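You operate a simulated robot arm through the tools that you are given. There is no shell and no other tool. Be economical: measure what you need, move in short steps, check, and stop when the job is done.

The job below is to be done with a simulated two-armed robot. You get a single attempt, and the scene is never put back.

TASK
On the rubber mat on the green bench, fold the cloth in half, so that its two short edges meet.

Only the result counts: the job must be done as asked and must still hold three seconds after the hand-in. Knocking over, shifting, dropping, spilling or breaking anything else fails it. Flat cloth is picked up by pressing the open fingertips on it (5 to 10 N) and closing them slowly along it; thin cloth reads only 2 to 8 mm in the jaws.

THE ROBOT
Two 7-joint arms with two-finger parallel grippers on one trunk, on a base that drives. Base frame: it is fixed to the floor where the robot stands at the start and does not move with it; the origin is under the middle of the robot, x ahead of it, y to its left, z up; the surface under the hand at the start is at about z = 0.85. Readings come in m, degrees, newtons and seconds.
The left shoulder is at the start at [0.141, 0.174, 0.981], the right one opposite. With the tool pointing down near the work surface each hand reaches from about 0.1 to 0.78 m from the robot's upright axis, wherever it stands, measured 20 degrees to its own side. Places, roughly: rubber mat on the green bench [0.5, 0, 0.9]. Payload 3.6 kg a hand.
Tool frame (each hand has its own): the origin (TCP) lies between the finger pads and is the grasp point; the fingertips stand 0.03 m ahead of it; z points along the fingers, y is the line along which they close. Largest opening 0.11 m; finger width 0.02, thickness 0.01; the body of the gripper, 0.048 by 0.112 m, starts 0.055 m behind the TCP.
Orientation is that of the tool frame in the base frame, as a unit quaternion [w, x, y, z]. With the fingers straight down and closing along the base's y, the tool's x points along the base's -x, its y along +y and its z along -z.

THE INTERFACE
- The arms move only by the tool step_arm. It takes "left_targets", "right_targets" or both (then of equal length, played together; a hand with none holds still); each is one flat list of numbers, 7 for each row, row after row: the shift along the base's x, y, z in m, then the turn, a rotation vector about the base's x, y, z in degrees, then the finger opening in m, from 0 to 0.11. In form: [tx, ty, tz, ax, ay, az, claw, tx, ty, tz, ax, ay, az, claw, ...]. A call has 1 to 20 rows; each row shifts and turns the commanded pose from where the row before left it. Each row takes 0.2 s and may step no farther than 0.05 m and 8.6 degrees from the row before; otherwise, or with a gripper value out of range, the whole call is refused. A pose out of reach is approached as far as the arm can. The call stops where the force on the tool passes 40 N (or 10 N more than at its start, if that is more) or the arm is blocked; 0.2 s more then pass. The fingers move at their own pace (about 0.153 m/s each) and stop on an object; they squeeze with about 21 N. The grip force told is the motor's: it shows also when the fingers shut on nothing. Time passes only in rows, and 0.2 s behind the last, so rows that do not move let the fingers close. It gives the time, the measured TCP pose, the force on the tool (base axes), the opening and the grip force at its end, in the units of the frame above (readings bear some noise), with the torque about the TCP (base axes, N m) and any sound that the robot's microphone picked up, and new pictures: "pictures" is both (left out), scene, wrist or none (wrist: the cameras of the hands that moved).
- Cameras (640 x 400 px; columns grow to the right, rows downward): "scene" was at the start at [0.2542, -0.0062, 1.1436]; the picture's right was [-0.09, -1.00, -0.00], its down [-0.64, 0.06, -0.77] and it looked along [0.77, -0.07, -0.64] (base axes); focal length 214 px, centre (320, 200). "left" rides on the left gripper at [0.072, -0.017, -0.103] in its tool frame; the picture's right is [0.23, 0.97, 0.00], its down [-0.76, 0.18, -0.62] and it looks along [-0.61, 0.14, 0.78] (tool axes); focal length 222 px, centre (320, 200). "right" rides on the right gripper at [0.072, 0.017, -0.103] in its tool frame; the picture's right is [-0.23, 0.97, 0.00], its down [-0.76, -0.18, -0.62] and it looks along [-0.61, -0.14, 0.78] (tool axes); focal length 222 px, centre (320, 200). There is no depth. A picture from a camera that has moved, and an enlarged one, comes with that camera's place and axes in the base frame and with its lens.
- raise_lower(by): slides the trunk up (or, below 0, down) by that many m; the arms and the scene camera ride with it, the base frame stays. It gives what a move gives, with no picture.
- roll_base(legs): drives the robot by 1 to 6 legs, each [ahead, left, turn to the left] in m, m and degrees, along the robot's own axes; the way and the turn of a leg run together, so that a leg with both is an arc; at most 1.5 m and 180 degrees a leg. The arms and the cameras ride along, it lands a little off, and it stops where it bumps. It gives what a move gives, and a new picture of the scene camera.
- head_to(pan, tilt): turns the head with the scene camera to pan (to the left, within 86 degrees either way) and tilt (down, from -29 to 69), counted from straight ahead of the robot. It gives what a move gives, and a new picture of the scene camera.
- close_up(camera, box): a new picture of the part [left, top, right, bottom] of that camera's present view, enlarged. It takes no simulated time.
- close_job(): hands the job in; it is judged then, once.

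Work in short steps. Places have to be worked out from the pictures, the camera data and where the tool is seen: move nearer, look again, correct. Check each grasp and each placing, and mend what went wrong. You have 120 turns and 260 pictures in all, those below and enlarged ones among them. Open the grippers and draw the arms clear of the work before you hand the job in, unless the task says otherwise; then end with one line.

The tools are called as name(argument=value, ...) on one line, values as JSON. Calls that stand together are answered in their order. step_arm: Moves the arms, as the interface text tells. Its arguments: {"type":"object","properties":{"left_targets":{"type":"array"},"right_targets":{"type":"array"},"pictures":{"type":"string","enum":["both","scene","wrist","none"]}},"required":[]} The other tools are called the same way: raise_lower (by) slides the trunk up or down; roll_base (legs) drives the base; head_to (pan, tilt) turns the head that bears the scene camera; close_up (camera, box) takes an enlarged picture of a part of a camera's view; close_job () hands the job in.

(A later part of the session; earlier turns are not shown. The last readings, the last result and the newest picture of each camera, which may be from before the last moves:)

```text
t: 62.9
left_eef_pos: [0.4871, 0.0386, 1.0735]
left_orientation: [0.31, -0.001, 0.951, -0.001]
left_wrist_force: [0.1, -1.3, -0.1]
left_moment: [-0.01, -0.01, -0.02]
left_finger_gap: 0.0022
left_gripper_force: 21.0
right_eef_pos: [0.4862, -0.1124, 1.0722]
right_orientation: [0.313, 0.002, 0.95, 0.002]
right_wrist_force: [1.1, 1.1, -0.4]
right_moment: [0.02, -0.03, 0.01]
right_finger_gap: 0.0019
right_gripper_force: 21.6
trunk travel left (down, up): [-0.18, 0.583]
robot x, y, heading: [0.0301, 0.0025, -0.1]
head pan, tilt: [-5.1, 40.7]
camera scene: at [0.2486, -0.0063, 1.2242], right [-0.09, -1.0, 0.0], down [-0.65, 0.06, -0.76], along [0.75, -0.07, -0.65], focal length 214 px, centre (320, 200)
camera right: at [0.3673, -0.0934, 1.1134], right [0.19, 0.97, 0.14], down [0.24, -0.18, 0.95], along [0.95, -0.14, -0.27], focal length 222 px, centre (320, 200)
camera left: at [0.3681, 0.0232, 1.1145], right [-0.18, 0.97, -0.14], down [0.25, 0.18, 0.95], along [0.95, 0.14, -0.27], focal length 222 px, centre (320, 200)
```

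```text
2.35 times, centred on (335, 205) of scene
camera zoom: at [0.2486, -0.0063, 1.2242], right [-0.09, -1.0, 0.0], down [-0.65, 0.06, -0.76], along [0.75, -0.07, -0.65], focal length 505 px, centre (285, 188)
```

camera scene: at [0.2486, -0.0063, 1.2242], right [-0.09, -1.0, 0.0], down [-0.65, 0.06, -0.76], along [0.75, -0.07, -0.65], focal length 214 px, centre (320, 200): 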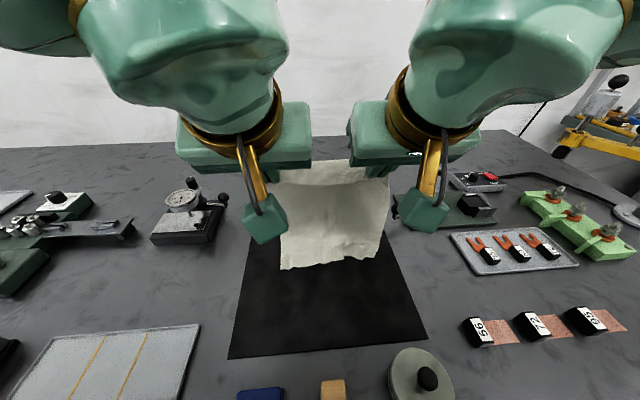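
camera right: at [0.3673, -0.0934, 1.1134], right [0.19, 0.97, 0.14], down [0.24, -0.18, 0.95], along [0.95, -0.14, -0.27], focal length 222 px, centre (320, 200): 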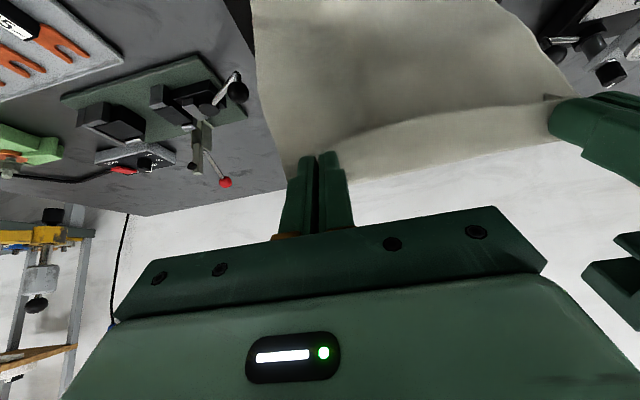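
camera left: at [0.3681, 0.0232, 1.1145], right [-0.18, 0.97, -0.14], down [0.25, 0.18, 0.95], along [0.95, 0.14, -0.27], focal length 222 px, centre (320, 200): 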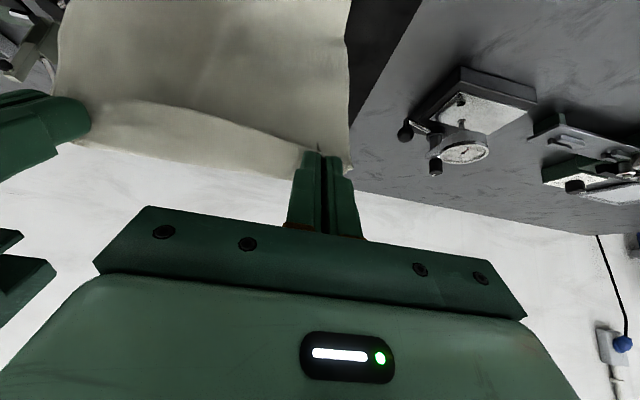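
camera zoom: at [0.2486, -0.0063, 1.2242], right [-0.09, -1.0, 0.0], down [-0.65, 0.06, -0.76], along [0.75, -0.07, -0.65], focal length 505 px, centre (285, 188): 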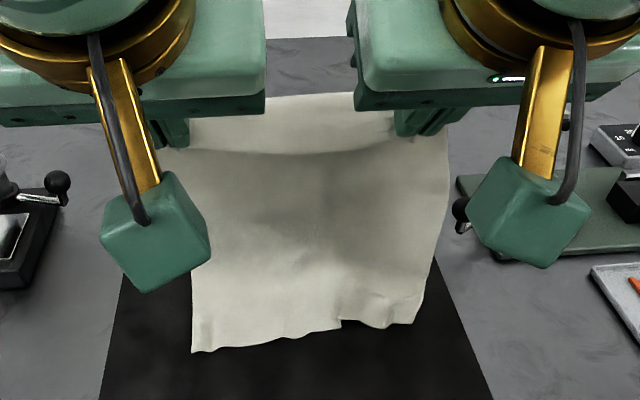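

The bottom edge rests on the mat at x≈0.48. I continue laying toward the far side until half of the cloth is down.

step_arm(left_targets=[0.012, 0, -0.0095, 0, 0, 0, 0, 0.012, 0, -0.0095, 0, 0, 0, 0, 0.012, 0, -0.0095, 0, 0, 0, 0, 0.012, 0, -0.0095, 0, 0, 0, 0, 0.012, 0, -0.0095, 0, 0, 0, 0, 0.012, 0, -0.0095, 0, 0, 0, 0, 0.012, 0, -0.0095, 0, 0, 0, 0, 0.012, 0, -0.0095, 0, 0, 0, 0, 0.01, 0, -0.0085, 0, 0, 0, 0, 0, 0, 0, 0, 0, 0, 0], right_targets=[0.012, 0, -0.0095, 0, 0, 0, 0, 0.012, 0, -0.0095, 0, 0, 0, 0, 0.012, 0, -0.0095, 0, 0, 0, 0, 0.012, 0, -0.0095, 0, 0, 0, 0, 0.012, 0, -0.0095, 0, 0, 0, 0, 0.012, 0, -0.0095, 0, 0, 0, 0, 0.012, 0, -0.0095, 0, 0, 0, 0, 0.012, 0, -0.0095, 0, 0, 0, 0, 0.01, 0, -0.0085, 0, 0, 0, 0, 0, 0, 0, 0, 0, 0, 0])

close_up(camera="scene", box=[240, 120, 430, 290])

```text
t: 65.1
left_eef_pos: [0.5936, 0.0389, 0.9895]
left_orientation: [0.31, -0.001, 0.951, -0.001]
left_wrist_force: [-0.5, -0.3, 0.3]
left_moment: [-0.01, -0.02, -0.03]
left_finger_gap: 0.0021
left_gripper_force: 21.1
right_eef_pos: [0.5924, -0.1113, 0.9883]
right_orientation: [0.313, 0.004, 0.95, 0.001]
right_wrist_force: [1.1, 1.5, -0.5]
right_moment: [0.0, 0.01, 0.04]
right_finger_gap: 0.0019
right_gripper_force: 21.2
trunk travel left (down, up): [-0.18, 0.583]
robot x, y, heading: [0.0239, 0.0007, -0.1]
head pan, tilt: [-5.1, 40.7]
camera scene: at [0.2488, -0.0063, 1.2242], right [-0.09, -1.0, 0.0], down [-0.65, 0.06, -0.76], along [0.75, -0.07, -0.65], focal length 214 px, centre (320, 200)
camera right: at [0.4732, -0.0934, 1.0288], right [0.19, 0.97, 0.14], down [0.24, -0.18, 0.95], along [0.95, -0.14, -0.27], focal length 222 px, centre (320, 200)
camera left: at [0.4738, 0.0231, 1.03], right [-0.18, 0.97, -0.14], down [0.25, 0.18, 0.95], along [0.95, 0.14, -0.27], focal length 222 px, centre (320, 200)
```

scene: 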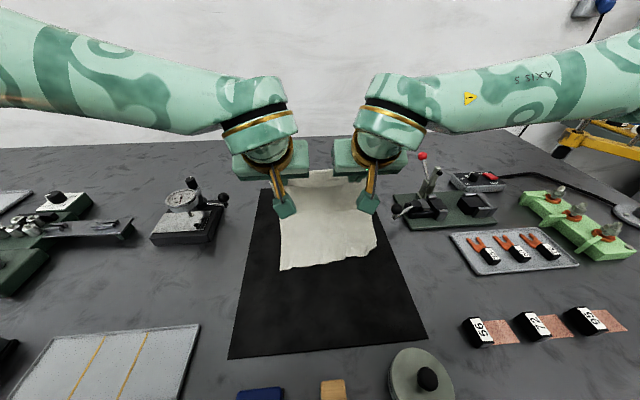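
right: 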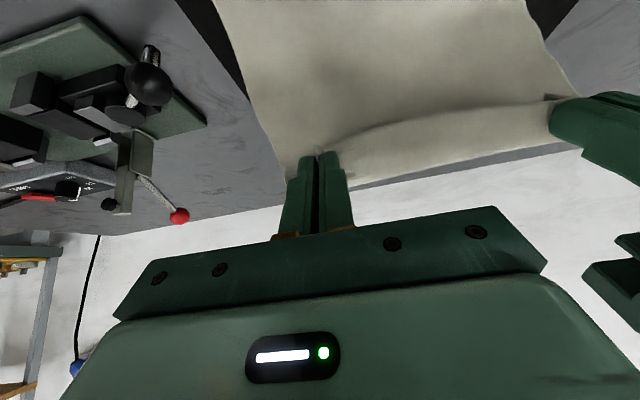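
left: 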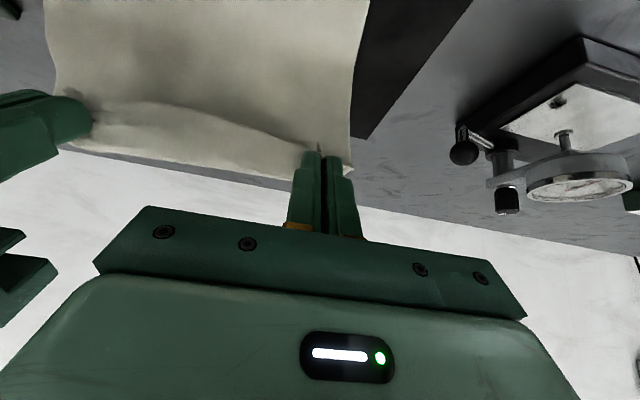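

```text
2.35 times, centred on (335, 205) of scene
camera zoom: at [0.2488, -0.0063, 1.2242], right [-0.09, -1.0, 0.0], down [-0.65, 0.06, -0.76], along [0.75, -0.07, -0.65], focal length 505 px, centre (285, 188)
```

zoom: 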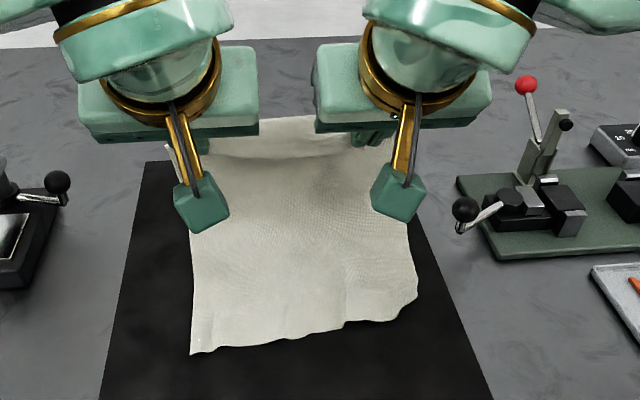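

Half of the cloth lies flat, with its edge at x≈0.48–0.49. I now fold the held edge back over it in an arc, stopping 2 cm above.

step_arm(left_targets=[-0.015, 0, -0.001, 0, 0, 0, 0, -0.0155, 0, -0.003, 0, 0, 0, 0, -0.0145, 0, -0.005, 0, 0, 0, 0, -0.014, 0, -0.007, 0, 0, 0, 0, -0.013, 0, -0.009, 0, 0, 0, 0, -0.011, 0, -0.01, 0, 0, 0, 0, -0.01, 0, -0.012, 0, 0, 0, 0, -0.009, 0, -0.012, 0, 0, 0, 0, -0.007, 0, -0.014, 0, 0, 0, 0, -0.004, 0, -0.013, 0, 0, 0, 0, 0, 0, 0, 0, 0, 0, 0], right_targets=[-0.015, 0, -0.001, 0, 0, 0, 0, -0.0155, 0, -0.003, 0, 0, 0, 0, -0.0145, 0, -0.005, 0, 0, 0, 0, -0.014, 0, -0.007, 0, 0, 0, 0, -0.013, 0, -0.009, 0, 0, 0, 0, -0.011, 0, -0.01, 0, 0, 0, 0, -0.01, 0, -0.012, 0, 0, 0, 0, -0.009, 0, -0.012, 0, 0, 0, 0, -0.007, 0, -0.014, 0, 0, 0, 0, -0.004, 0, -0.013, 0, 0, 0, 0, 0, 0, 0, 0, 0, 0, 0])

close_up(camera="scene", box=[240, 160, 430, 300])

```text
t: 67.5
left_eef_pos: [0.4795, 0.0409, 0.9036]
left_orientation: [0.31, 0.0, 0.951, -0.002]
left_wrist_force: [0.1, -1.7, 0.2]
left_moment: [-0.06, 0.0, -0.03]
left_finger_gap: 0.0022
left_gripper_force: 20.9
right_eef_pos: [0.4791, -0.1122, 0.9026]
right_orientation: [0.313, 0.002, 0.95, 0.002]
right_wrist_force: [-0.6, 1.0, 0.1]
right_moment: [0.03, 0.01, 0.06]
right_finger_gap: 0.002
right_gripper_force: 20.8
trunk travel left (down, up): [-0.18, 0.583]
robot x, y, heading: [0.0255, 0.0, 0.1]
head pan, tilt: [-5.1, 40.7]
camera scene: at [0.2489, -0.0063, 1.2242], right [-0.09, -1.0, 0.0], down [-0.65, 0.06, -0.76], along [0.75, -0.07, -0.65], focal length 214 px, centre (320, 200)
camera right: at [0.3595, -0.0939, 0.9429], right [0.19, 0.97, 0.14], down [0.24, -0.18, 0.95], along [0.95, -0.14, -0.27], focal length 222 px, centre (320, 200)
camera left: at [0.3603, 0.0236, 0.9447], right [-0.18, 0.97, -0.14], down [0.25, 0.18, 0.95], along [0.95, 0.14, -0.27], focal length 222 px, centre (320, 200)
```

scene: 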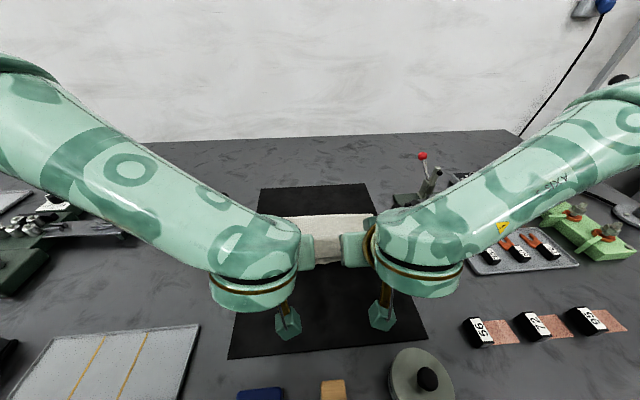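
right: 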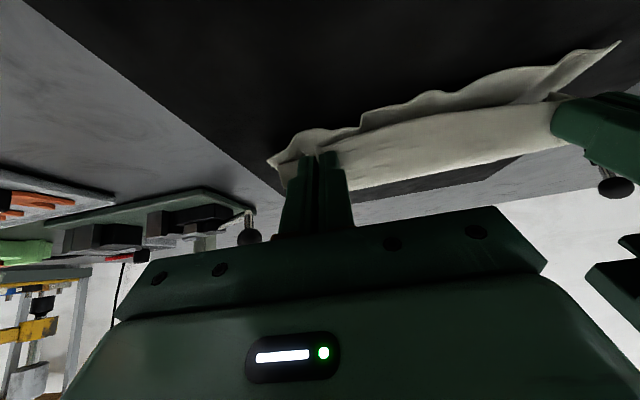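
left: 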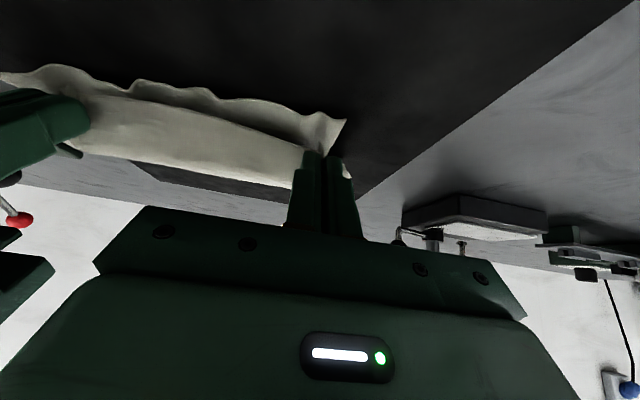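

```text
2.86 times, centred on (335, 230) of scene
camera zoom: at [0.2489, -0.0063, 1.2242], right [-0.09, -1.0, 0.0], down [-0.65, 0.06, -0.76], along [0.75, -0.07, -0.65], focal length 613 px, centre (277, 114)
```

zoom: 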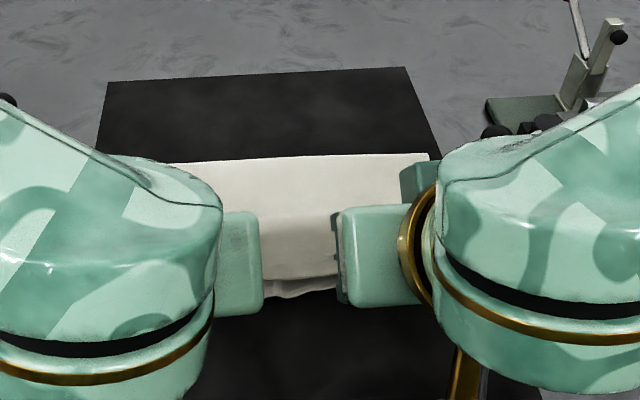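

The top layer is coming down right above the lower edge. I zoom in with the wrist cameras to compare the two edges.

close_up(camera="right", box=[240, 20, 640, 220])

close_up(camera="left", box=[0, 40, 400, 240])

```text
1.60 times, centred on (440, 120) of right
camera zoom: at [0.3595, -0.0939, 0.9429], right [0.19, 0.97, 0.14], down [0.24, -0.18, 0.95], along [0.95, -0.14, -0.27], focal length 355 px, centre (128, 328)
```

zoom: 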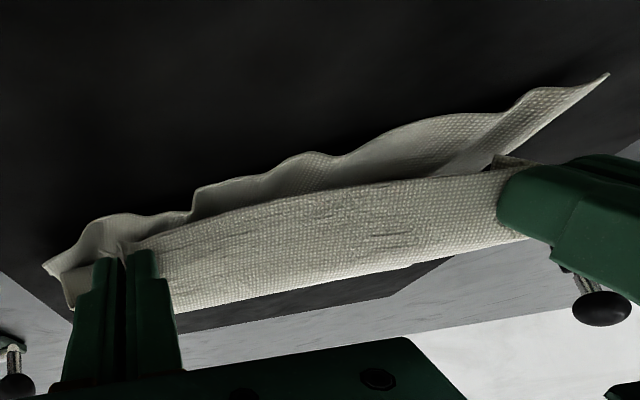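

```text
1.60 times, centred on (200, 140) of left
camera zoom: at [0.3603, 0.0236, 0.9447], right [-0.18, 0.97, -0.14], down [0.25, 0.18, 0.95], along [0.95, 0.14, -0.27], focal length 355 px, centre (512, 296)
```

zoom: 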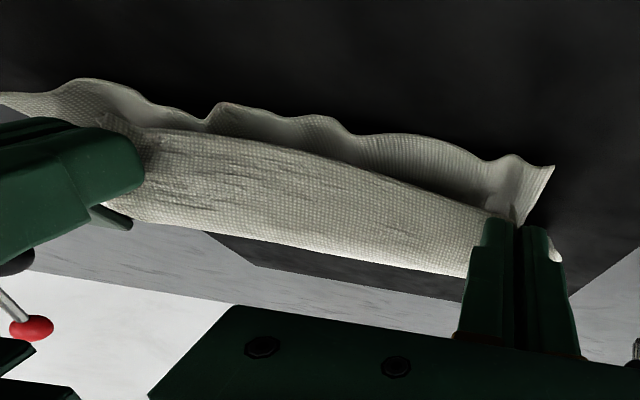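

The edges are nearly above each other, both at x≈0.482–0.484. I lower the last 1.6 cm and release gently.

step_arm(left_targets=[-0.001, 0, -0.006, 0, 0, 0, 0, -0.001, 0, -0.006, 0, 0, 0, 0, 0, 0, -0.004, 0, 0, 0, 0, 0, 0, 0, 0, 0, 0, 0, 0, 0, 0, 0, 0, 0, 0.006, 0, 0, 0, 0, 0, 0, 0.012, 0, 0, 0, 0, 0, 0, 0.02, 0, 0, 0, 0, 0, 0, 0.03, 0, 0, 0, 0, 0, 0, 0.03], right_targets=[0, 0, -0.006, 0, 0, 0, 0, 0, 0, -0.006, 0, 0, 0, 0, 0, 0, -0.003, 0, 0, 0, 0, 0, 0, 0, 0, 0, 0, 0, 0, 0, 0, 0, 0, 0, 0.006, 0, 0, 0, 0, 0, 0, 0.012, 0, 0, 0, 0, 0, 0, 0.02, 0, 0, 0, 0, 0, 0, 0.03, 0, 0, 0, 0, 0, 0, 0.03])

```text
t: 69.5
left_eef_pos: [0.4774, 0.04, 0.8879]
left_orientation: [0.31, -0.002, 0.951, -0.001]
left_wrist_force: [0.3, 1.1, -0.5]
left_moment: [0.01, 0.0, 0.02]
left_finger_gap: 0.0302
left_gripper_force: 0.1
right_eef_pos: [0.4791, -0.1117, 0.8878]
right_orientation: [0.313, 0.002, 0.95, 0.002]
right_wrist_force: [-0.8, 0.0, 0.5]
right_moment: [0.03, -0.01, -0.02]
right_finger_gap: 0.03
right_gripper_force: 0.0
trunk travel left (down, up): [-0.18, 0.583]
robot x, y, heading: [0.0266, 0.0004, -0.1]
head pan, tilt: [-5.1, 40.7]
camera scene: at [0.249, -0.0063, 1.2241], right [-0.09, -1.0, 0.0], down [-0.65, 0.06, -0.76], along [0.75, -0.07, -0.65], focal length 214 px, centre (320, 200)
camera right: at [0.3598, -0.0937, 0.9278], right [0.19, 0.97, 0.14], down [0.24, -0.18, 0.95], along [0.95, -0.14, -0.27], focal length 222 px, centre (320, 200)
camera left: at [0.3585, 0.0237, 0.9287], right [-0.18, 0.97, -0.14], down [0.25, 0.18, 0.95], along [0.95, 0.14, -0.27], focal length 222 px, centre (320, 200)
```

scene: 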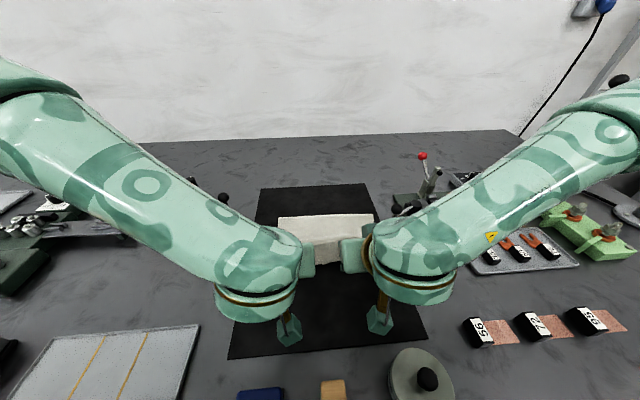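
right: 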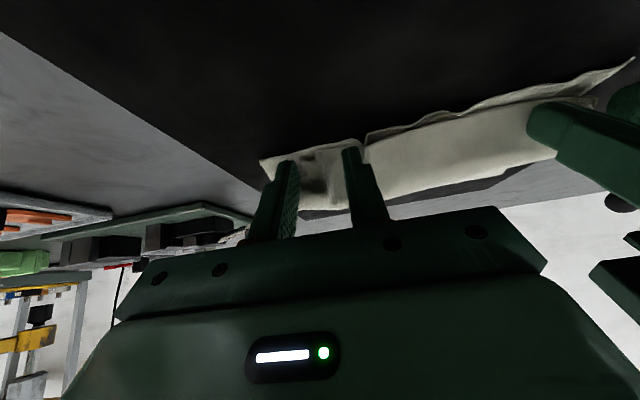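
left: 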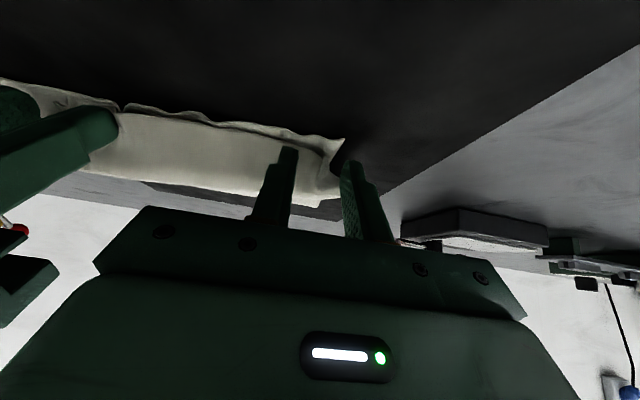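

Both hands have released. I lift them straight up and spread them aside to inspect.

step_arm(left_targets=[0, 0, 0.015, 0, 0, 0, 0.03, 0, 0, 0.025, 0, 0, 0, 0.03, 0, 0, 0.03, 0, 6, 0, 0.03, 0, 0, 0.03, 0, 6, 0, 0.03, 0, 0.02, 0.03, 0, 8, 0, 0.03, 0, 0.035, 0.02, 0, 8, 0, 0.03, 0, 0.04, 0, 0, 8, 0, 0.03, 0, 0.04, 0, 0, 0, 0, 0.03, 0, 0, 0, 0, 0, 0, 0.03], right_targets=[0, 0, 0.015, 0, 0, 0, 0.03, 0, 0, 0.025, 0, 0, 0, 0.03, 0, 0, 0.03, 0, 6, 0, 0.03, 0, 0, 0.03, 0, 6, 0, 0.03, 0, -0.02, 0.03, 0, 8, 0, 0.03, 0, -0.035, 0.02, 0, 8, 0, 0.03, 0, -0.04, 0, 0, 8, 0, 0.03, 0, -0.04, 0, 0, 0, 0, 0.03, 0, 0, 0, 0, 0, 0, 0.03])

close_up(camera="scene", box=[250, 190, 410, 290])

close_up(camera="right", box=[320, 0, 640, 200])

close_up(camera="left", box=[0, 0, 320, 200])

```text
t: 71.5
left_eef_pos: [0.4792, 0.1744, 1.037]
left_orientation: [0.002, -0.001, 1.0, 0.0]
left_wrist_force: [0.0, 0.4, -0.4]
left_moment: [0.02, 0.04, 0.01]
left_finger_gap: 0.0299
left_gripper_force: 0.0
right_eef_pos: [0.4783, -0.2468, 1.036]
right_orientation: [0.002, 0.003, 1.0, 0.001]
right_wrist_force: [0.2, 0.2, -0.5]
right_moment: [0.02, 0.04, -0.02]
right_finger_gap: 0.0298
right_gripper_force: 0.0
trunk travel left (down, up): [-0.18, 0.583]
robot x, y, heading: [0.0258, 0.0023, -0.0]
head pan, tilt: [-5.1, 40.7]
camera scene: at [0.2496, -0.0064, 1.224], right [-0.09, -1.0, 0.0], down [-0.65, 0.06, -0.76], along [0.75, -0.07, -0.65], focal length 214 px, centre (320, 200)
camera right: at [0.4065, -0.2289, 1.1402], right [0.23, 0.97, 0.0], down [0.76, -0.18, 0.63], along [0.61, -0.14, -0.78], focal length 222 px, centre (320, 200)
camera left: at [0.4077, 0.1581, 1.1408], right [-0.23, 0.97, 0.0], down [0.76, 0.18, 0.62], along [0.61, 0.14, -0.78], focal length 222 px, centre (320, 200)
```

scene: 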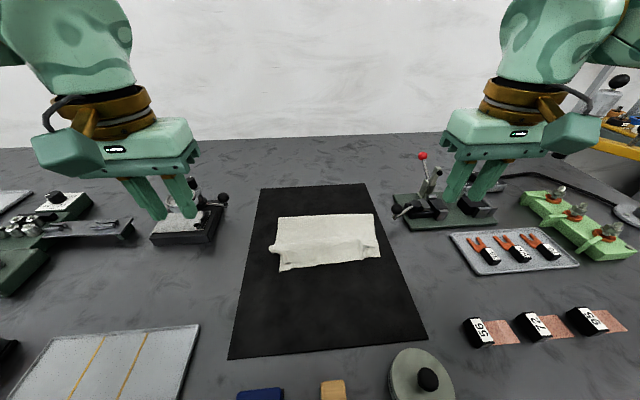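
right: 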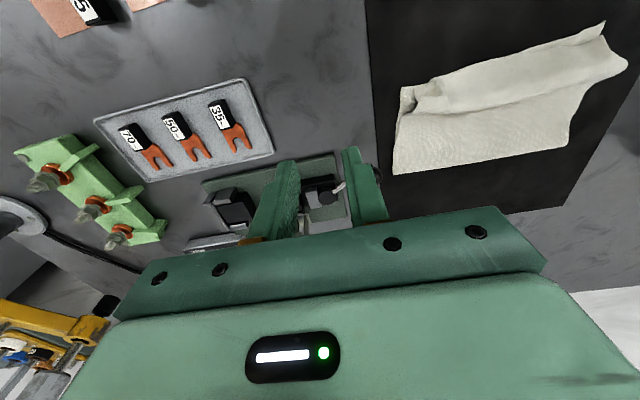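
left: 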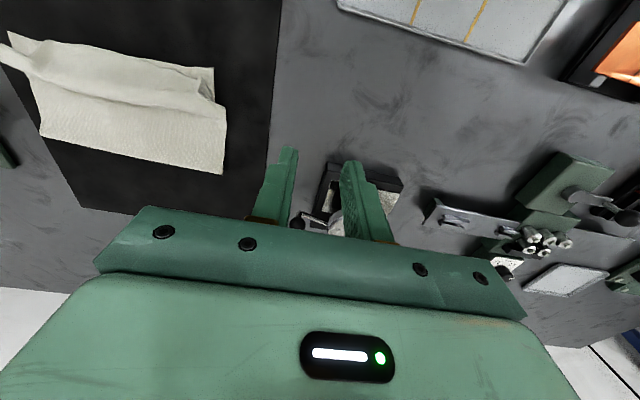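

```text
4.00 times, centred on (330, 240) of scene
camera zoom: at [0.2496, -0.0064, 1.224], right [-0.09, -1.0, 0.0], down [-0.65, 0.06, -0.76], along [0.75, -0.07, -0.65], focal length 858 px, centre (280, 40)
```

zoom: 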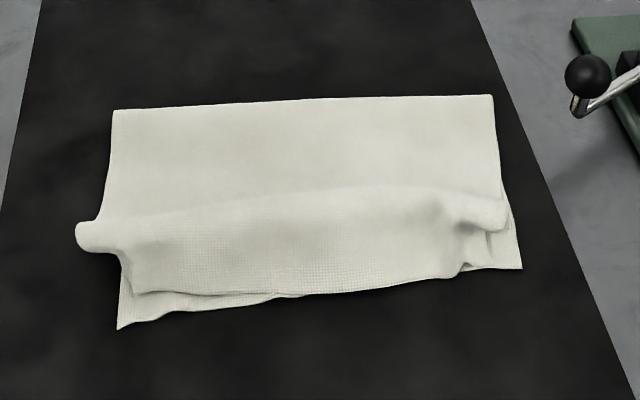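

```text
2.00 times, centred on (480, 100) of right
camera zoom: at [0.4065, -0.2289, 1.1402], right [0.23, 0.97, 0.0], down [0.76, -0.18, 0.63], along [0.61, -0.14, -0.78], focal length 444 px, centre (0, 400)
```

zoom: 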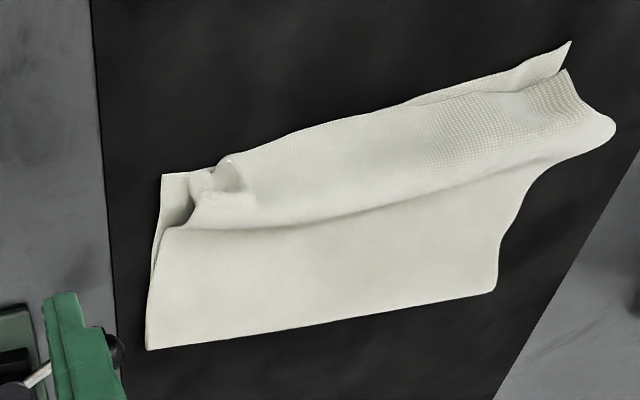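

```text
2.00 times, centred on (160, 100) of left
camera zoom: at [0.4077, 0.1581, 1.1408], right [-0.23, 0.97, 0.0], down [0.76, 0.18, 0.62], along [0.61, 0.14, -0.78], focal length 444 px, centre (640, 400)
```

zoom: 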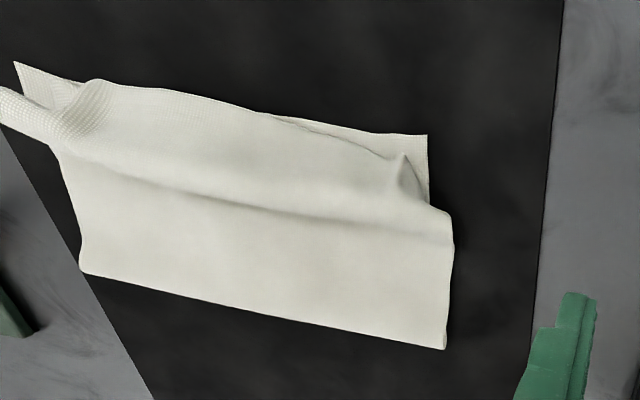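

The fold is nearly right: the edges face the same way and lie within 0–1.5 cm, but the top layer has a slack hump at x≈0.52–0.535 and its edge is slightly short at both ends. I'll smooth the hump toward the robot with the spread fingertips, starting by going down behind it at x≈0.565.

step_arm(left_targets=[0.03, -0.035, 0, 0, 0, 0, 0.06, 0.03, -0.035, 0, 0, 0, 0, 0.06, 0.026, -0.04, 0, 0, 0, 0, 0.06, 0, -0.039, -0.02, 0, 0, 0, 0.06, 0, 0, -0.035, 0, 0, 0, 0.06, 0, 0, -0.035, 0, 0, 0, 0.06, 0, 0, -0.03, 0, 0, 0, 0.06, 0, 0, -0.02, 0, 0, 0, 0.06, 0, 0, 0, 0, 0, 0, 0.06], right_targets=[0.03, 0.035, 0, 0, 0, 0, 0.06, 0.03, 0.035, 0, 0, 0, 0, 0.06, 0.026, 0.04, 0, 0, 0, 0, 0.06, 0, 0.042, -0.02, 0, 0, 0, 0.06, 0, 0, -0.035, 0, 0, 0, 0.06, 0, 0, -0.035, 0, 0, 0, 0.06, 0, 0, -0.03, 0, 0, 0, 0.06, 0, 0, -0.02, 0, 0, 0, 0.06, 0, 0, 0, 0, 0, 0, 0.06])

```text
t: 73.5
left_eef_pos: [0.5647, 0.026, 0.8963]
left_orientation: [0.0, -0.002, 1.0, 0.0]
left_wrist_force: [0.6, 0.1, -0.4]
left_moment: [-0.01, -0.01, 0.01]
left_finger_gap: 0.06
left_gripper_force: 0.1
right_eef_pos: [0.5658, -0.0951, 0.8979]
right_orientation: [0.004, 0.003, 1.0, 0.001]
right_wrist_force: [0.0, -0.3, 0.8]
right_moment: [0.0, 0.0, 0.0]
right_finger_gap: 0.0601
right_gripper_force: 0.0
trunk travel left (down, up): [-0.18, 0.583]
robot x, y, heading: [0.0212, -0.0011, -0.1]
head pan, tilt: [-5.1, 40.7]
camera scene: at [0.2489, -0.0063, 1.2242], right [-0.09, -1.0, 0.0], down [-0.65, 0.06, -0.76], along [0.75, -0.07, -0.65], focal length 214 px, centre (320, 200)
camera right: at [0.4931, -0.0765, 1.0012], right [0.23, 0.97, 0.0], down [0.76, -0.18, 0.63], along [0.61, -0.14, -0.78], focal length 222 px, centre (320, 200)
camera left: at [0.4917, 0.0092, 1.0001], right [-0.23, 0.97, 0.0], down [0.76, 0.18, 0.62], along [0.61, 0.14, -0.78], focal length 222 px, centre (320, 200)
```

scene: 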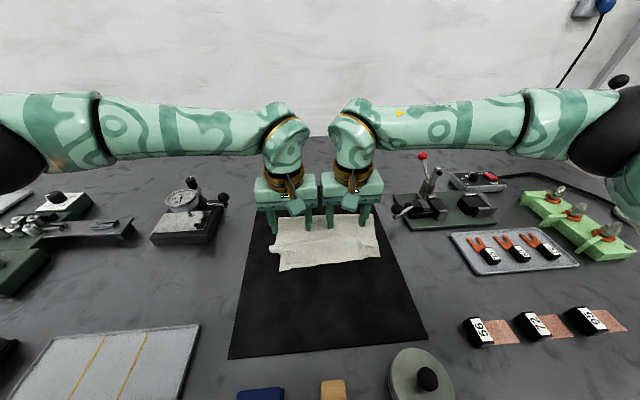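
right: 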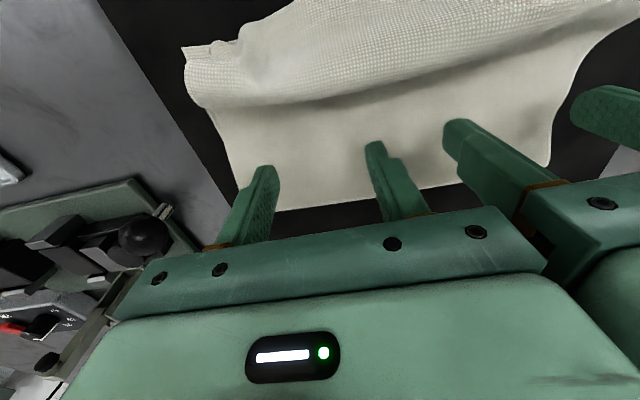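
left: 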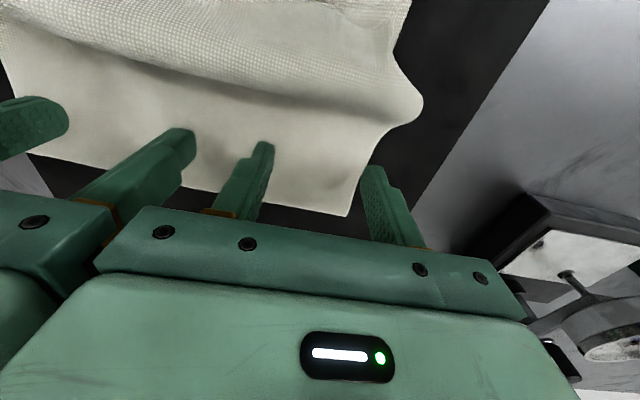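

I lower to just touching the double layer and sweep 5 cm toward the robot.

step_arm(left_targets=[0, 0, -0.004, 0, 0, 0, 0.06, 0, 0, -0.0035, 0, 0, 0, 0.06, -0.007, 0, 0, 0, 0, 0, 0.06, -0.007, 0, 0, 0, 0, 0, 0.06, -0.007, 0, 0, 0, 0, 0, 0.06, -0.007, 0, 0, 0, 0, 0, 0.06, -0.007, 0, 0, 0, 0, 0, 0.06, -0.007, 0, 0, 0, 0, 0, 0.06, -0.007, 0, 0, 0, 0, 0, 0.06, 0, 0, 0, 0, 0, 0, 0.06], right_targets=[0, 0, -0.005, 0, 0, 0, 0.06, 0, 0, -0.004, 0, 0, 0, 0.06, -0.007, 0, 0, 0, 0, 0, 0.06, -0.007, 0, 0, 0, 0, 0, 0.06, -0.007, 0, 0, 0, 0, 0, 0.06, -0.007, 0, 0, 0, 0, 0, 0.06, -0.007, 0, 0, 0, 0, 0, 0.06, -0.007, 0, 0, 0, 0, 0, 0.06, -0.007, 0, 0, 0, 0, 0, 0.06, 0, 0, 0, 0, 0, 0, 0.06])

close_up(camera="scene", box=[250, 190, 410, 290])

```text
t: 75.7
left_eef_pos: [0.5149, 0.0264, 0.8899]
left_orientation: [0.001, -0.002, 1.0, -0.001]
left_wrist_force: [0.3, -0.3, -0.6]
left_moment: [0.04, -0.03, 0.02]
left_finger_gap: 0.0599
left_gripper_force: 0.1
right_eef_pos: [0.5167, -0.0945, 0.8894]
right_orientation: [0.003, 0.002, 1.0, 0.001]
right_wrist_force: [0.1, -0.5, 0.1]
right_moment: [-0.03, 0.02, 0.01]
right_finger_gap: 0.0601
right_gripper_force: 0.0
trunk travel left (down, up): [-0.18, 0.583]
robot x, y, heading: [0.0266, 0.0037, 0.0]
head pan, tilt: [-5.1, 40.7]
camera scene: at [0.2492, -0.0063, 1.2241], right [-0.09, -1.0, 0.0], down [-0.65, 0.06, -0.76], along [0.75, -0.07, -0.65], focal length 214 px, centre (320, 200)
camera right: at [0.4434, -0.0767, 0.992], right [0.23, 0.97, 0.0], down [0.76, -0.18, 0.63], along [0.61, -0.14, -0.78], focal length 222 px, centre (320, 200)
camera left: at [0.4427, 0.0095, 0.9927], right [-0.23, 0.97, 0.0], down [0.76, 0.18, 0.62], along [0.61, 0.14, -0.78], focal length 222 px, centre (320, 200)
```

scene: 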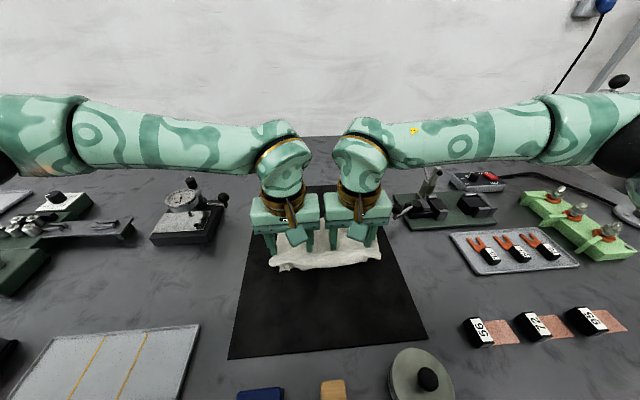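
right: 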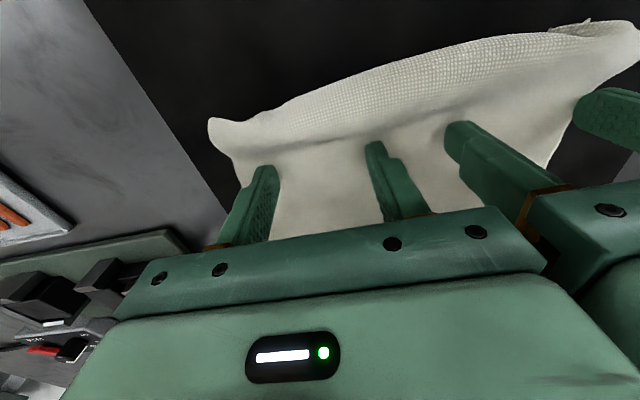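
left: 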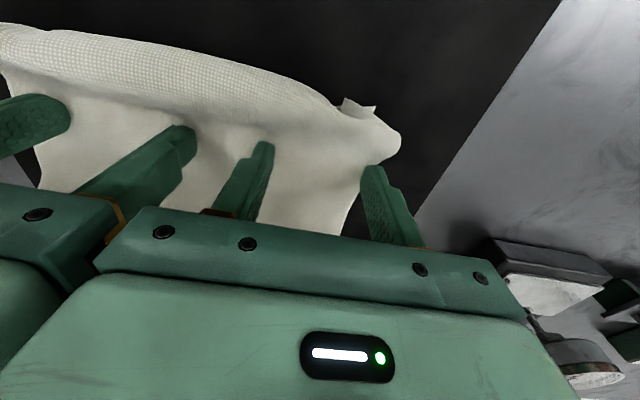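

```text
4.00 times, centred on (330, 240) of scene
camera zoom: at [0.2492, -0.0063, 1.2241], right [-0.09, -1.0, 0.0], down [-0.65, 0.06, -0.76], along [0.75, -0.07, -0.65], focal length 858 px, centre (280, 40)
```

zoom: 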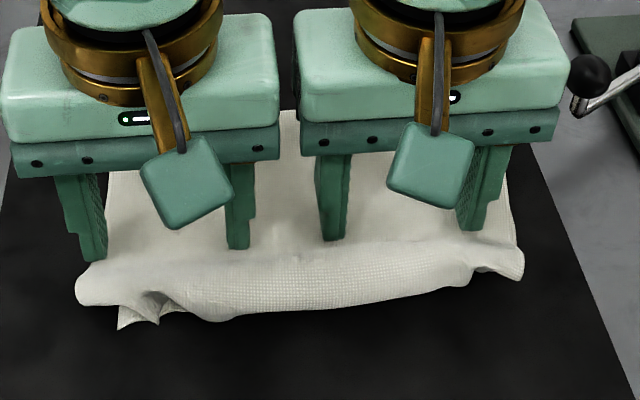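

The hump has moved to the edge. I lift the hands aside to see what the edge looks like now.

step_arm(left_targets=[0.01, 0, 0.02, 0, 0, 0, 0.06, 0, 0, 0.04, 0, 0, 0, 0.06, 0, 0.03, 0.03, 0, 0, 0, 0.06, 0, 0.04, 0.02, 0, 0, 0, 0.06, 0, 0.04, 0, 0, 0, 0, 0.03, 0, 0.03, 0, 0, 0, 0, 0.03, 0, 0, 0, 0, 0, 0, 0.03], right_targets=[0.01, 0, 0.02, 0, 0, 0, 0.06, 0, 0, 0.04, 0, 0, 0, 0.06, 0, -0.03, 0.03, 0, 0, 0, 0.06, 0, -0.04, 0.02, 0, 0, 0, 0.06, 0, -0.04, 0, 0, 0, 0, 0.03, 0, -0.03, 0, 0, 0, 0, 0.03, 0, 0, 0, 0, 0, 0, 0.03], pictures="none")

close_up(camera="scene", box=[250, 190, 410, 290])

close_up(camera="right", box=[320, 0, 640, 200])

close_up(camera="left", box=[0, 0, 320, 200])

```text
t: 77.3
left_eef_pos: [0.5252, 0.1669, 0.9999]
left_orientation: [0.001, -0.001, 1.0, 0.0]
left_wrist_force: [-0.5, 0.4, -0.3]
left_moment: [0.01, 0.01, -0.01]
left_finger_gap: 0.0302
left_gripper_force: 0.1
right_eef_pos: [0.526, -0.2347, 0.9996]
right_orientation: [0.003, 0.003, 1.0, 0.001]
right_wrist_force: [-0.3, 0.5, -0.4]
right_moment: [-0.01, -0.04, -0.01]
right_finger_gap: 0.03
right_gripper_force: 0.0
trunk travel left (down, up): [-0.18, 0.583]
robot x, y, heading: [0.0248, -0.0031, -0.0]
head pan, tilt: [-5.1, 40.7]
```

```text
4.00 times, centred on (330, 240) of scene
camera zoom: at [0.2493, -0.0063, 1.224], right [-0.09, -1.0, 0.0], down [-0.65, 0.06, -0.76], along [0.75, -0.07, -0.65], focal length 858 px, centre (280, 40)
```

zoom: 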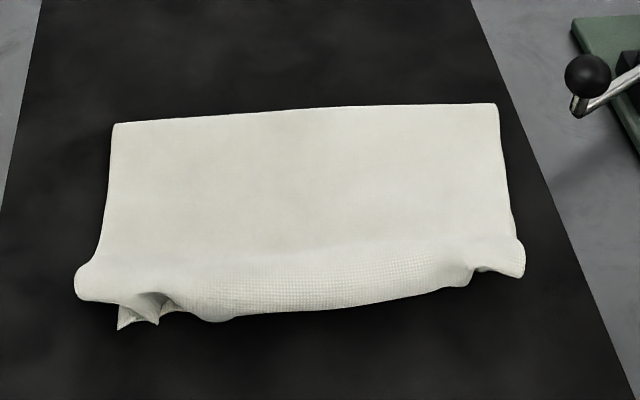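

```text
2.00 times, centred on (480, 100) of right
camera zoom: at [0.4531, -0.2172, 1.1015], right [0.23, 0.97, 0.0], down [0.76, -0.18, 0.63], along [0.61, -0.14, -0.78], focal length 444 px, centre (0, 400)
```

zoom: 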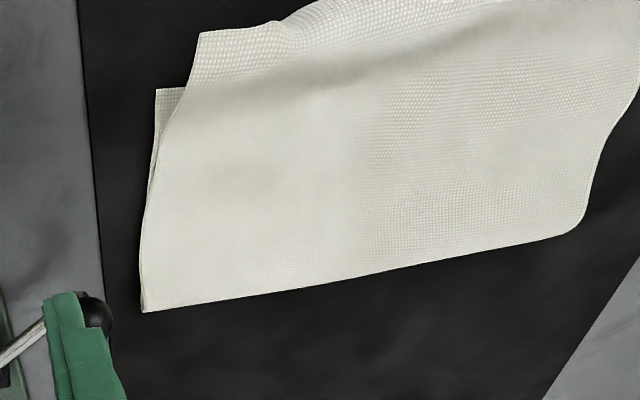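

```text
2.00 times, centred on (160, 100) of left
camera zoom: at [0.453, 0.1508, 1.1037], right [-0.23, 0.97, 0.0], down [0.76, 0.18, 0.62], along [0.61, 0.14, -0.78], focal length 444 px, centre (640, 400)
```

zoom: 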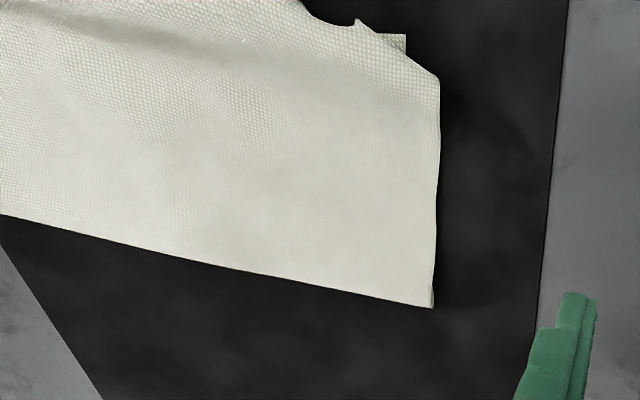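

I move the hands back so the wrist cameras can look at the near edge from the front.

step_arm(left_targets=[-0.045, 0, 0, 0, 0, 0, 0.03, -0.045, -0.01, 0, 0, 0, 0, 0.03, -0.045, -0.02, 0, 0, 0, 0, 0.03, -0.02, -0.02, 0, 0, 0, 0, 0.03, 0, 0, 0, 0, 0, 0, 0.03], right_targets=[-0.045, 0, 0, 0, 0, 0, 0.03, -0.045, 0.01, 0, 0, 0, 0, 0.03, -0.045, 0.02, 0, 0, 0, 0, 0.03, -0.02, 0.02, 0, 0, 0, 0, 0.03, 0, 0, 0, 0, 0, 0, 0.03], pictures="none")

close_up(camera="right", box=[200, 0, 640, 240])

close_up(camera="left", box=[0, 0, 440, 240])

```text
t: 78.5
left_eef_pos: [0.3705, 0.1158, 0.9994]
left_orientation: [0.001, -0.002, 1.0, 0.0]
left_wrist_force: [-0.5, -0.4, -0.5]
left_moment: [0.03, 0.02, 0.03]
left_finger_gap: 0.03
left_gripper_force: 0.0
right_eef_pos: [0.3702, -0.1856, 0.9982]
right_orientation: [0.004, 0.003, 1.0, 0.0]
right_wrist_force: [0.8, -0.5, 0.2]
right_moment: [-0.01, -0.01, -0.02]
right_finger_gap: 0.0301
right_gripper_force: 0.0
trunk travel left (down, up): [-0.18, 0.583]
robot x, y, heading: [0.0258, -0.0004, -0.2]
head pan, tilt: [-5.1, 40.7]
```

```text
1.45 times, centred on (420, 120) of right
camera zoom: at [0.2977, -0.1668, 1.1015], right [0.23, 0.97, 0.0], down [0.76, -0.18, 0.63], along [0.61, -0.14, -0.78], focal length 323 px, centre (174, 316)
```

zoom: 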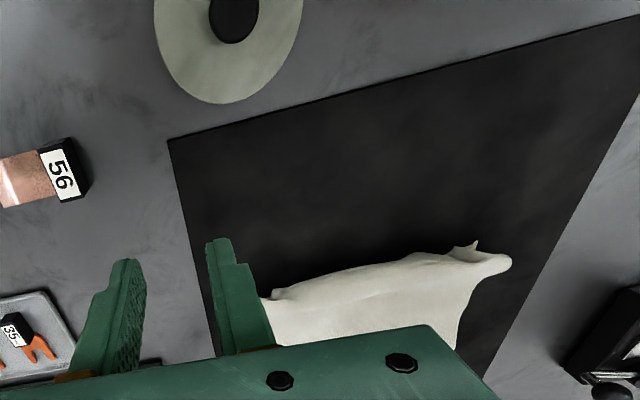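

```text
1.45 times, centred on (220, 120) of left
camera zoom: at [0.2979, 0.0992, 1.1027], right [-0.23, 0.97, 0.0], down [0.76, 0.18, 0.62], along [0.61, 0.14, -0.78], focal length 323 px, centre (466, 316)
```

zoom: 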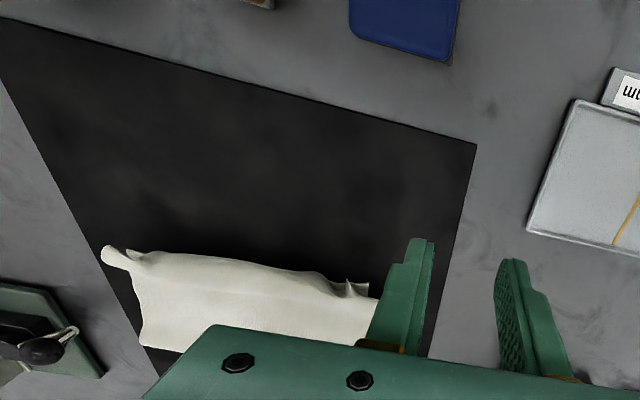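

I tilt the left hand forward and lower it for a more horizontal look at the edge.

step_arm(left_targets=[0.005, -0.01, -0.01, 0, -8, 0, 0.03, 0.005, -0.01, -0.01, 0, -8, 0, 0.03, 0.005, -0.01, -0.01, 0, -8, 0, 0.03, 0.005, -0.01, -0.01, 0, -8, 0, 0.03, 0, 0, -0.01, 0, 0, 0, 0.03, 0, 0, 0, 0, 0, 0, 0.03], pictures="none")

close_up(camera="left", box=[0, 0, 400, 200])

```text
t: 79.9
left_eef_pos: [0.4007, 0.0642, 0.9552]
left_orientation: [0.278, -0.001, 0.961, -0.001]
left_wrist_force: [-0.8, 0.1, -0.3]
left_moment: [0.0, 0.03, 0.02]
left_finger_gap: 0.0299
left_gripper_force: 0.1
left hand out of reach, approached as far as the arm can: row 4
right_eef_pos: [0.3711, -0.185, 0.9985]
right_orientation: [0.004, 0.004, 1.0, 0.001]
right_wrist_force: [-0.4, 0.1, 0.0]
right_moment: [-0.02, 0.02, 0.0]
right_finger_gap: 0.0299
right_gripper_force: 0.1
trunk travel left (down, up): [-0.18, 0.583]
robot x, y, heading: [0.0251, 0.0032, 0.2]
head pan, tilt: [-5.1, 40.7]
```

```text
1.60 times, centred on (200, 100) of left
camera zoom: at [0.2848, 0.0465, 1.003], right [-0.19, 0.97, -0.12], down [0.31, 0.18, 0.93], along [0.93, 0.14, -0.34], focal length 355 px, centre (512, 360)
```

zoom: 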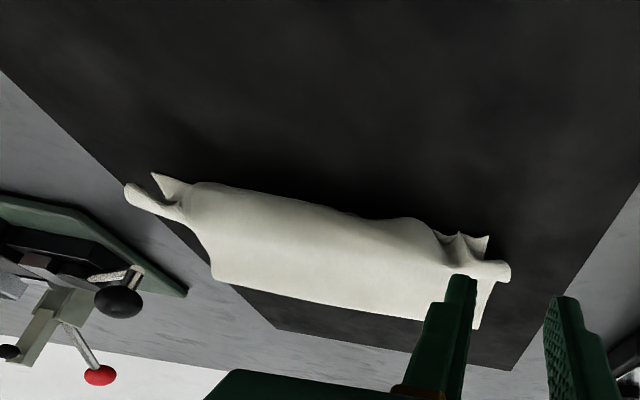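

The hump has curled over and tucked the edge under. I'll reverse that by pressing lightly on the top layer behind the hump and dragging it toward the far side, which pulls the slack out through the crease. I position the hands above first.

step_arm(left_targets=[0, 0, 0.01, 0, 8, 0, 0.06, 0.01, 0, 0.01, 0, 8, 0, 0.06, 0.03, 0, 0, 0, 8, 0, 0.06, 0.04, -0.015, 0, 0, 8, 0, 0.06, 0.04, -0.012, 0, 0, 0, 0, 0.06, 0.015, -0.012, -0.02, 0, 0, 0, 0.06, 0, 0, -0.03, 0, 0, 0, 0.06, 0, 0, -0.02, 0, 0, 0, 0.06, 0, 0, -0.01, 0, 0, 0, 0.06, 0, 0, 0, 0, 0, 0, 0.06], right_targets=[0.02, 0, 0, 0, 0, 0, 0.06, 0.03, 0.015, 0, 0, 0, 0, 0.06, 0.03, 0.02, 0, 0, 0, 0, 0.06, 0.03, 0.02, 0, 0, 0, 0, 0.06, 0.03, 0.02, 0, 0, 0, 0, 0.06, 0.025, 0.015, -0.03, 0, 0, 0, 0.06, 0, 0, -0.03, 0, 0, 0, 0.06, 0, 0, -0.03, 0, 0, 0, 0.06, 0, 0, -0.013, 0, 0, 0, 0.06, 0, 0, 0, 0, 0, 0, 0.06])

```text
t: 82.1
left_eef_pos: [0.5339, 0.026, 0.8921]
left_orientation: [0.001, -0.001, 1.0, -0.001]
left_wrist_force: [0.2, -1.1, -0.5]
left_moment: [0.0, -0.01, 0.01]
left_finger_gap: 0.0601
left_gripper_force: 0.0
right_eef_pos: [0.5356, -0.0942, 0.8943]
right_orientation: [0.004, 0.003, 1.0, 0.002]
right_wrist_force: [0.3, 0.4, -0.1]
right_moment: [-0.03, -0.02, -0.03]
right_finger_gap: 0.0597
right_gripper_force: 0.0
trunk travel left (down, up): [-0.18, 0.583]
robot x, y, heading: [0.0232, 0.0011, 0.0]
head pan, tilt: [-5.1, 40.7]
camera scene: at [0.2491, -0.0063, 1.2241], right [-0.09, -1.0, 0.0], down [-0.65, 0.06, -0.76], along [0.75, -0.07, -0.65], focal length 214 px, centre (320, 200)
camera right: at [0.4635, -0.0771, 0.998], right [0.23, 0.97, 0.0], down [0.76, -0.18, 0.63], along [0.61, -0.14, -0.78], focal length 222 px, centre (320, 200)
camera left: at [0.4621, 0.0098, 0.9964], right [-0.23, 0.97, 0.0], down [0.76, 0.18, 0.62], along [0.61, 0.14, -0.78], focal length 222 px, centre (320, 200)
```

scene: 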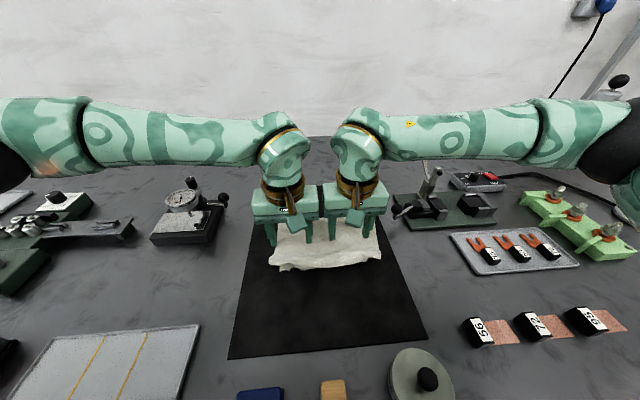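
right: 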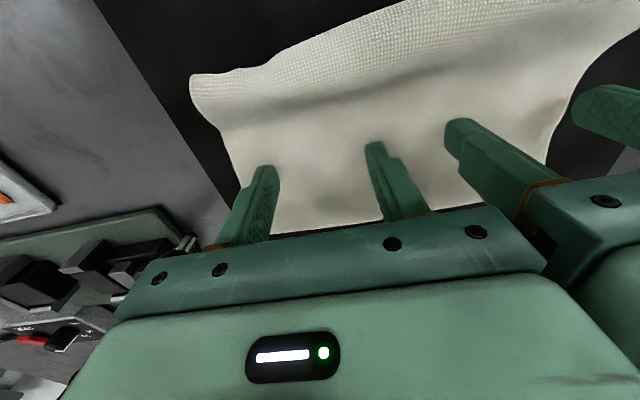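
left: 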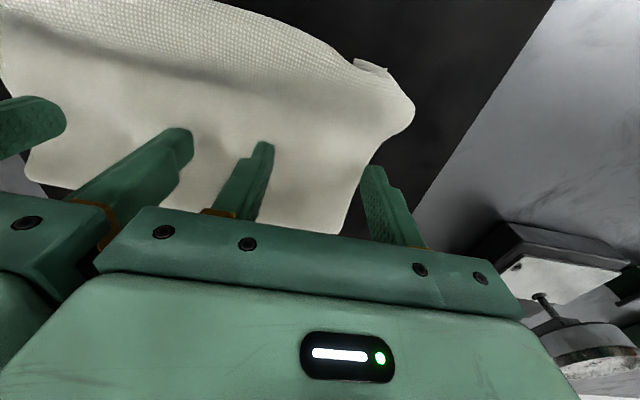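

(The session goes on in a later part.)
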